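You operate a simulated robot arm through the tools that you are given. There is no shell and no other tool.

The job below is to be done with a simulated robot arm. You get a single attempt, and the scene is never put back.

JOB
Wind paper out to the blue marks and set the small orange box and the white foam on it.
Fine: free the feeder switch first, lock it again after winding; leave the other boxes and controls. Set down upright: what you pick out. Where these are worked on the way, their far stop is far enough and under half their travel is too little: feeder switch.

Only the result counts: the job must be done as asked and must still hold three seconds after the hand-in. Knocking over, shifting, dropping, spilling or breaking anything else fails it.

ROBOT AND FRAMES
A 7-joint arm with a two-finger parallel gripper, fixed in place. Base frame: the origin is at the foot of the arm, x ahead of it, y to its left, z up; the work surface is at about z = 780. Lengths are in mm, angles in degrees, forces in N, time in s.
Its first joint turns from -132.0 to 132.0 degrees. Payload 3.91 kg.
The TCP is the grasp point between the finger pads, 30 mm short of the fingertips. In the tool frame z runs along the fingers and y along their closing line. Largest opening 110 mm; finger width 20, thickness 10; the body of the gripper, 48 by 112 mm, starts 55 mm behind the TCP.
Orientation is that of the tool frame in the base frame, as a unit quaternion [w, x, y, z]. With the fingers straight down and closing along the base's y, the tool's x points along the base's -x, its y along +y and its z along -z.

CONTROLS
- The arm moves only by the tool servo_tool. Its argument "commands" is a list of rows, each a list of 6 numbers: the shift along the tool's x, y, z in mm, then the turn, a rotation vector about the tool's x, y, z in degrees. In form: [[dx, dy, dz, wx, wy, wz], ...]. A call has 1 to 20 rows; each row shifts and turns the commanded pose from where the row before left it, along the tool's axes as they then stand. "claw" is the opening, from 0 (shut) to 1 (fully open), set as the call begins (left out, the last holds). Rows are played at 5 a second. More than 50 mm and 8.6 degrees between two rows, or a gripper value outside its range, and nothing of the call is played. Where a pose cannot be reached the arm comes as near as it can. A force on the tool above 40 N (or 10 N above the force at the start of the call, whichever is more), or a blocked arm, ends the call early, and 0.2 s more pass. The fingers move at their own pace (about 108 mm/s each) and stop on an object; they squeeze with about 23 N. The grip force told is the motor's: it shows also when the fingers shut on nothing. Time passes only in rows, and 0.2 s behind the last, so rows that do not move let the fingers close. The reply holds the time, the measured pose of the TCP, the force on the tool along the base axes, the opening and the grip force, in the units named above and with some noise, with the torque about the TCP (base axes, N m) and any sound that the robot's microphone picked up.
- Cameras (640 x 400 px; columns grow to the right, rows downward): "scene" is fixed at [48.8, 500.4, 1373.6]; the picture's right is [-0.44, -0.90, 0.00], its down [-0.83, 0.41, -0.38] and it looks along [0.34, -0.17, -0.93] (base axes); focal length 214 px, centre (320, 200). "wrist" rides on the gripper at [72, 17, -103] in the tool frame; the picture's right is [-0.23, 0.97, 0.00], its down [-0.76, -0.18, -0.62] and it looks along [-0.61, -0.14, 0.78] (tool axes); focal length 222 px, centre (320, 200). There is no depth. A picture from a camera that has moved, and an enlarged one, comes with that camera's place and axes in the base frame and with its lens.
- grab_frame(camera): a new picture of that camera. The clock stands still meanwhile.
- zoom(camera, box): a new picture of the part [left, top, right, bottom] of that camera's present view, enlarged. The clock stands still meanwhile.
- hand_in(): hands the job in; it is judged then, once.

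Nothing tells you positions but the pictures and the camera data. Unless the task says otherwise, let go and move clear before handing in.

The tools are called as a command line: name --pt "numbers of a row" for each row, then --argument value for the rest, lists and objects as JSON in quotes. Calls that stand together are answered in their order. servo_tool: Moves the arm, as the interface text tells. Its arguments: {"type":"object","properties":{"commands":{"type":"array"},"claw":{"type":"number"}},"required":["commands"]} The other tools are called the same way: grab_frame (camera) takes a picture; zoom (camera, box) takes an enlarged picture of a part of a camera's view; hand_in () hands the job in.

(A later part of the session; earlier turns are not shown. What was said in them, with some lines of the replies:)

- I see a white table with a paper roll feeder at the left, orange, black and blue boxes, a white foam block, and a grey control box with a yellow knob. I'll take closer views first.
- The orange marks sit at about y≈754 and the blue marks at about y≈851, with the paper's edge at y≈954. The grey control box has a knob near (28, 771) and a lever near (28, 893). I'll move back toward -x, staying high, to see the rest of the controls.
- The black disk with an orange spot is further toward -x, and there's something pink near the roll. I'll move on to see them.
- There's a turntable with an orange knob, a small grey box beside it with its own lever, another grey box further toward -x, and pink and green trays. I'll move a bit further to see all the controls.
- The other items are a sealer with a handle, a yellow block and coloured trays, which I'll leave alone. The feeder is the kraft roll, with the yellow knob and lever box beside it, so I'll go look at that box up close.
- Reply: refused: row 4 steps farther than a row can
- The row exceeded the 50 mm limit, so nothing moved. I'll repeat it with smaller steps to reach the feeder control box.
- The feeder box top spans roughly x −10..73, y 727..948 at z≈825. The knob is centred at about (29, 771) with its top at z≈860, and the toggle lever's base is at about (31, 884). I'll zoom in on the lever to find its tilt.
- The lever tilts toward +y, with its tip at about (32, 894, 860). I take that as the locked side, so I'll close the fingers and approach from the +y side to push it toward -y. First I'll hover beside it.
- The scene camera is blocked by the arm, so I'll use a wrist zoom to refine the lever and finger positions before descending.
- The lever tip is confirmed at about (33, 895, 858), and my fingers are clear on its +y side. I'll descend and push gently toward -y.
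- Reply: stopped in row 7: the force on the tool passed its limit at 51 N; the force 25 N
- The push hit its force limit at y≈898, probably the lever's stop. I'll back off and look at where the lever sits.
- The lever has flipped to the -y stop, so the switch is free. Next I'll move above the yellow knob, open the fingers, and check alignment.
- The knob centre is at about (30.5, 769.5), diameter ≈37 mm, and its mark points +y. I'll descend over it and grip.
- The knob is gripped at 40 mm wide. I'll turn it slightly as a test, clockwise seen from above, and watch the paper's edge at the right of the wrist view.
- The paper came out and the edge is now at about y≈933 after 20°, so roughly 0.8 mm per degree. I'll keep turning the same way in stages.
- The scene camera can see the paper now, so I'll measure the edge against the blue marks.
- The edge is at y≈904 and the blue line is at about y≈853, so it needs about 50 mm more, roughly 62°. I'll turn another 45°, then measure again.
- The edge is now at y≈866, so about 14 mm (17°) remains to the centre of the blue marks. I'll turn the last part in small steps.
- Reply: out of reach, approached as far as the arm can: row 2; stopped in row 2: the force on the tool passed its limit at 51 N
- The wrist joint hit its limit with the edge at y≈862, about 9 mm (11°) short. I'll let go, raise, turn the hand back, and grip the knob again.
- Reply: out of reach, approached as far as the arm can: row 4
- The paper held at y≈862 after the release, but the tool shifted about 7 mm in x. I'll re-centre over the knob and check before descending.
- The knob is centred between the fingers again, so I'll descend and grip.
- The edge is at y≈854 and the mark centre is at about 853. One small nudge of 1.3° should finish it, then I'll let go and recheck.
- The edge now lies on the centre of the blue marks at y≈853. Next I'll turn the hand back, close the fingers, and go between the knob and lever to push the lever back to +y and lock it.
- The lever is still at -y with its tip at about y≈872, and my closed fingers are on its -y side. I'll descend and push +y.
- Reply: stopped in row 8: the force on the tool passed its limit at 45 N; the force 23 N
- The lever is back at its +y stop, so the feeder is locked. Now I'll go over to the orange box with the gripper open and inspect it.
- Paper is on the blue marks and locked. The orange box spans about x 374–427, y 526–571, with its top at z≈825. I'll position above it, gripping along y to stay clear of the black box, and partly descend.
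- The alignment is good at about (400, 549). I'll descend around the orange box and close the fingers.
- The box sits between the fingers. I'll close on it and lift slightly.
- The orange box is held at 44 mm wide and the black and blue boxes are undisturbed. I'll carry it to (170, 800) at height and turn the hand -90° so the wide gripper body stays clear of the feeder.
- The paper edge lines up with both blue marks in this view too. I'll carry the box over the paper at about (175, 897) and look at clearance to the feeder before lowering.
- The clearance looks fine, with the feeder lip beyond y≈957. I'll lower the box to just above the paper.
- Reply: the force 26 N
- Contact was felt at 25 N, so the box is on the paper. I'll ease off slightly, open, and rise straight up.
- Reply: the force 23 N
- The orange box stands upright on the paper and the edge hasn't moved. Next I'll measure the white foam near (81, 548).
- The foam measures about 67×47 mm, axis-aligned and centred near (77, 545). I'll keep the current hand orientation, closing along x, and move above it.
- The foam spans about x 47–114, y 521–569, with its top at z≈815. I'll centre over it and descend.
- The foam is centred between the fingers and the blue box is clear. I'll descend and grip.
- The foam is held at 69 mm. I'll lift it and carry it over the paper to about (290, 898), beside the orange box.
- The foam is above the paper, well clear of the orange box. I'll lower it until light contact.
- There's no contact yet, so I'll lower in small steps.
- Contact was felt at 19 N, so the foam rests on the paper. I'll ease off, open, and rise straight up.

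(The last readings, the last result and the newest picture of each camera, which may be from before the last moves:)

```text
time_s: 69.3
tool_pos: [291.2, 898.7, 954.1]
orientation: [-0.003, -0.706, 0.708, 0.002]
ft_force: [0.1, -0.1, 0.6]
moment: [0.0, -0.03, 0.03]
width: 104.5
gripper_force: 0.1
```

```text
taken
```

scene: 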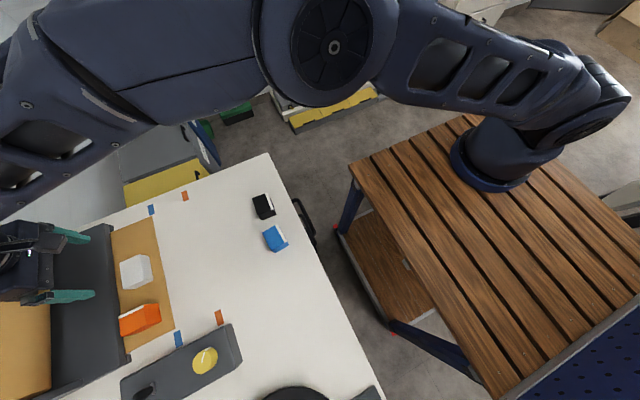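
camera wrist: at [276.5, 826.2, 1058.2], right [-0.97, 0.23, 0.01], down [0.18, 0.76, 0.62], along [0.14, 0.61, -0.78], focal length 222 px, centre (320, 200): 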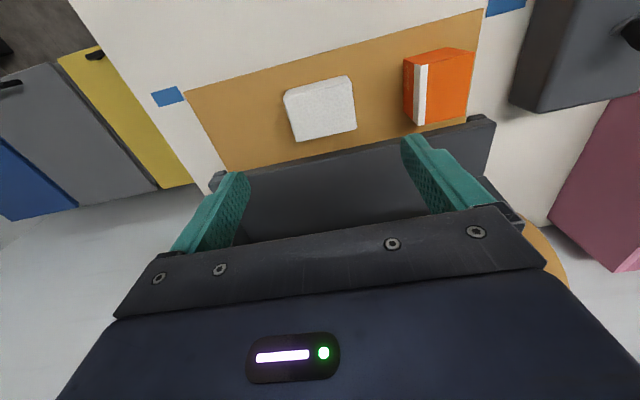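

Both items are standing on the paper. I'll move the arm clear and do a final check of the paper edge, switch and neighbours.

servo_tool --pt "0 0 -40 0 0 0" --pt "0 0 -40 0 0 0" --pt "30 0 -40 0 0 0" --pt "40 5 0 0 0 0" --pt "40 10 0 0 0 0" --pt "40 15 0 0 0 0" --pt "40 15 0 0 0 0" --pt "40 15 0 0 0 0" --pt "30 0 0 0 0 0" --pt "0 0 0 0 0 0"

grab_frame --camera "wrist"

grab_frame --camera "scene"

zoom --camera "scene" --box '[80, 190, 240, 290]'

zoom --camera "scene" --box '[90, 300, 250, 400]'

```text
time_s: 71.5
tool_pos: [231.7, 638.5, 1075.7]
orientation: [-0.002, -0.706, 0.708, 0.002]
ft_force: [0.5, -0.3, 1.1]
moment: [0.0, 0.04, 0.01]
width: 104.5
gripper_force: 0.0
```

```text
taken
camera wrist: at [215.5, 566.0, 1178.2], right [-0.97, 0.23, 0.01], down [0.18, 0.76, 0.62], along [0.14, 0.61, -0.78], focal length 222 px, centre (320, 200)
```

wrist: 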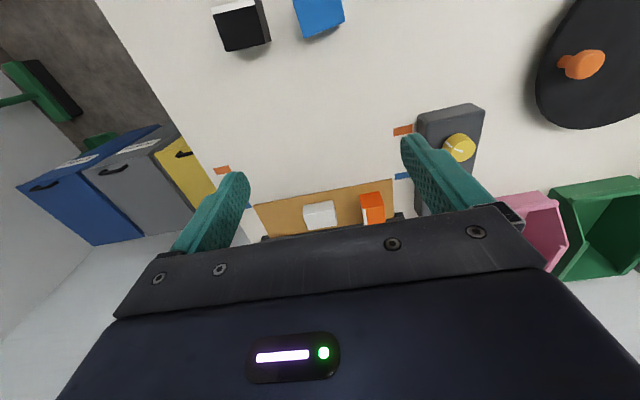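

```text
taken
```

scene: 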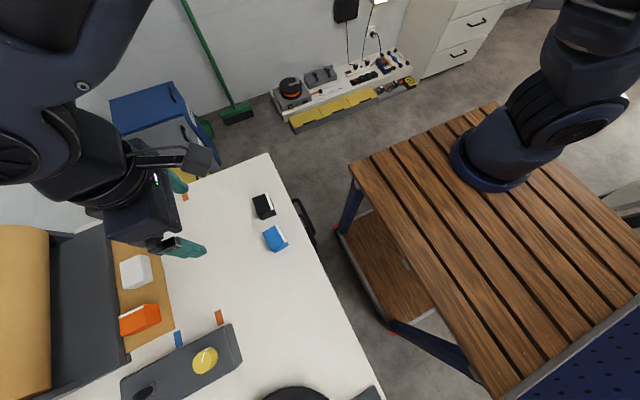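

```text
4.00 times, centred on (160, 240) of scene
camera zoom: at [48.8, 500.4, 1373.6], right [-0.44, -0.9, 0.0], down [-0.83, 0.41, -0.38], along [0.34, -0.17, -0.93], focal length 858 px, centre (960, 40)
```

zoom: 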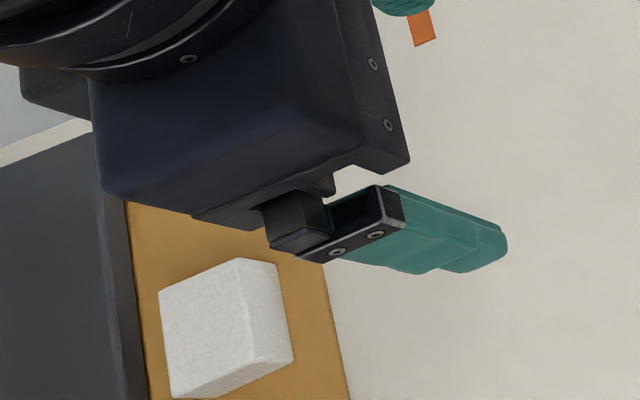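

```text
4.00 times, centred on (170, 350) of scene
camera zoom: at [48.8, 500.4, 1373.6], right [-0.44, -0.9, 0.0], down [-0.83, 0.41, -0.38], along [0.34, -0.17, -0.93], focal length 858 px, centre (920, -400)
```

zoom: 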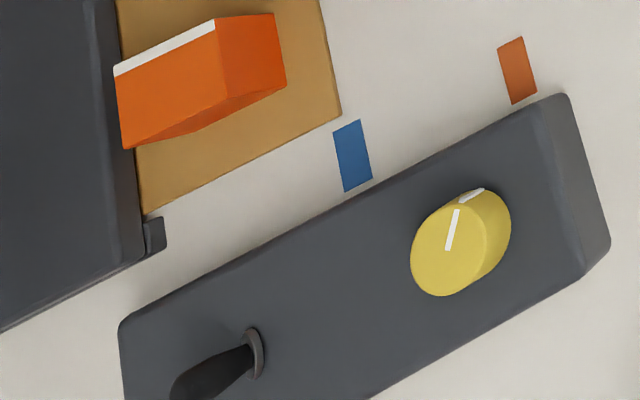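

Everything checks out. The paper edge lies on the blue marks, the switch is back in its starting (locked) position, the orange box and foam stand upright on the paper, and the other boxes are where they were. The arm is clear, so I'm handing in.

hand_in

```text
The job is handed in.
```

The job is handed in, and it matched what you asked in my last pictures before handing in; I got no verdict back.

- **Paper:** it is wound out so its edge sits on the centre of the blue marks, within about 1–2 mm by the pictures.
- **Feeder switch:** I pushed it over to its other stop before winding. Afterwards I pushed it back to the side it started on, which I took to be the locked position.
- **Orange box and white foam:** both stand upright on the paper, between the feeder and the paper's edge.
- **Everything else:** the black and blue boxes look unmoved. I used no controls except the feeder switch and the yellow winding knob.

The gripper is open and the arm is clear of the table items.
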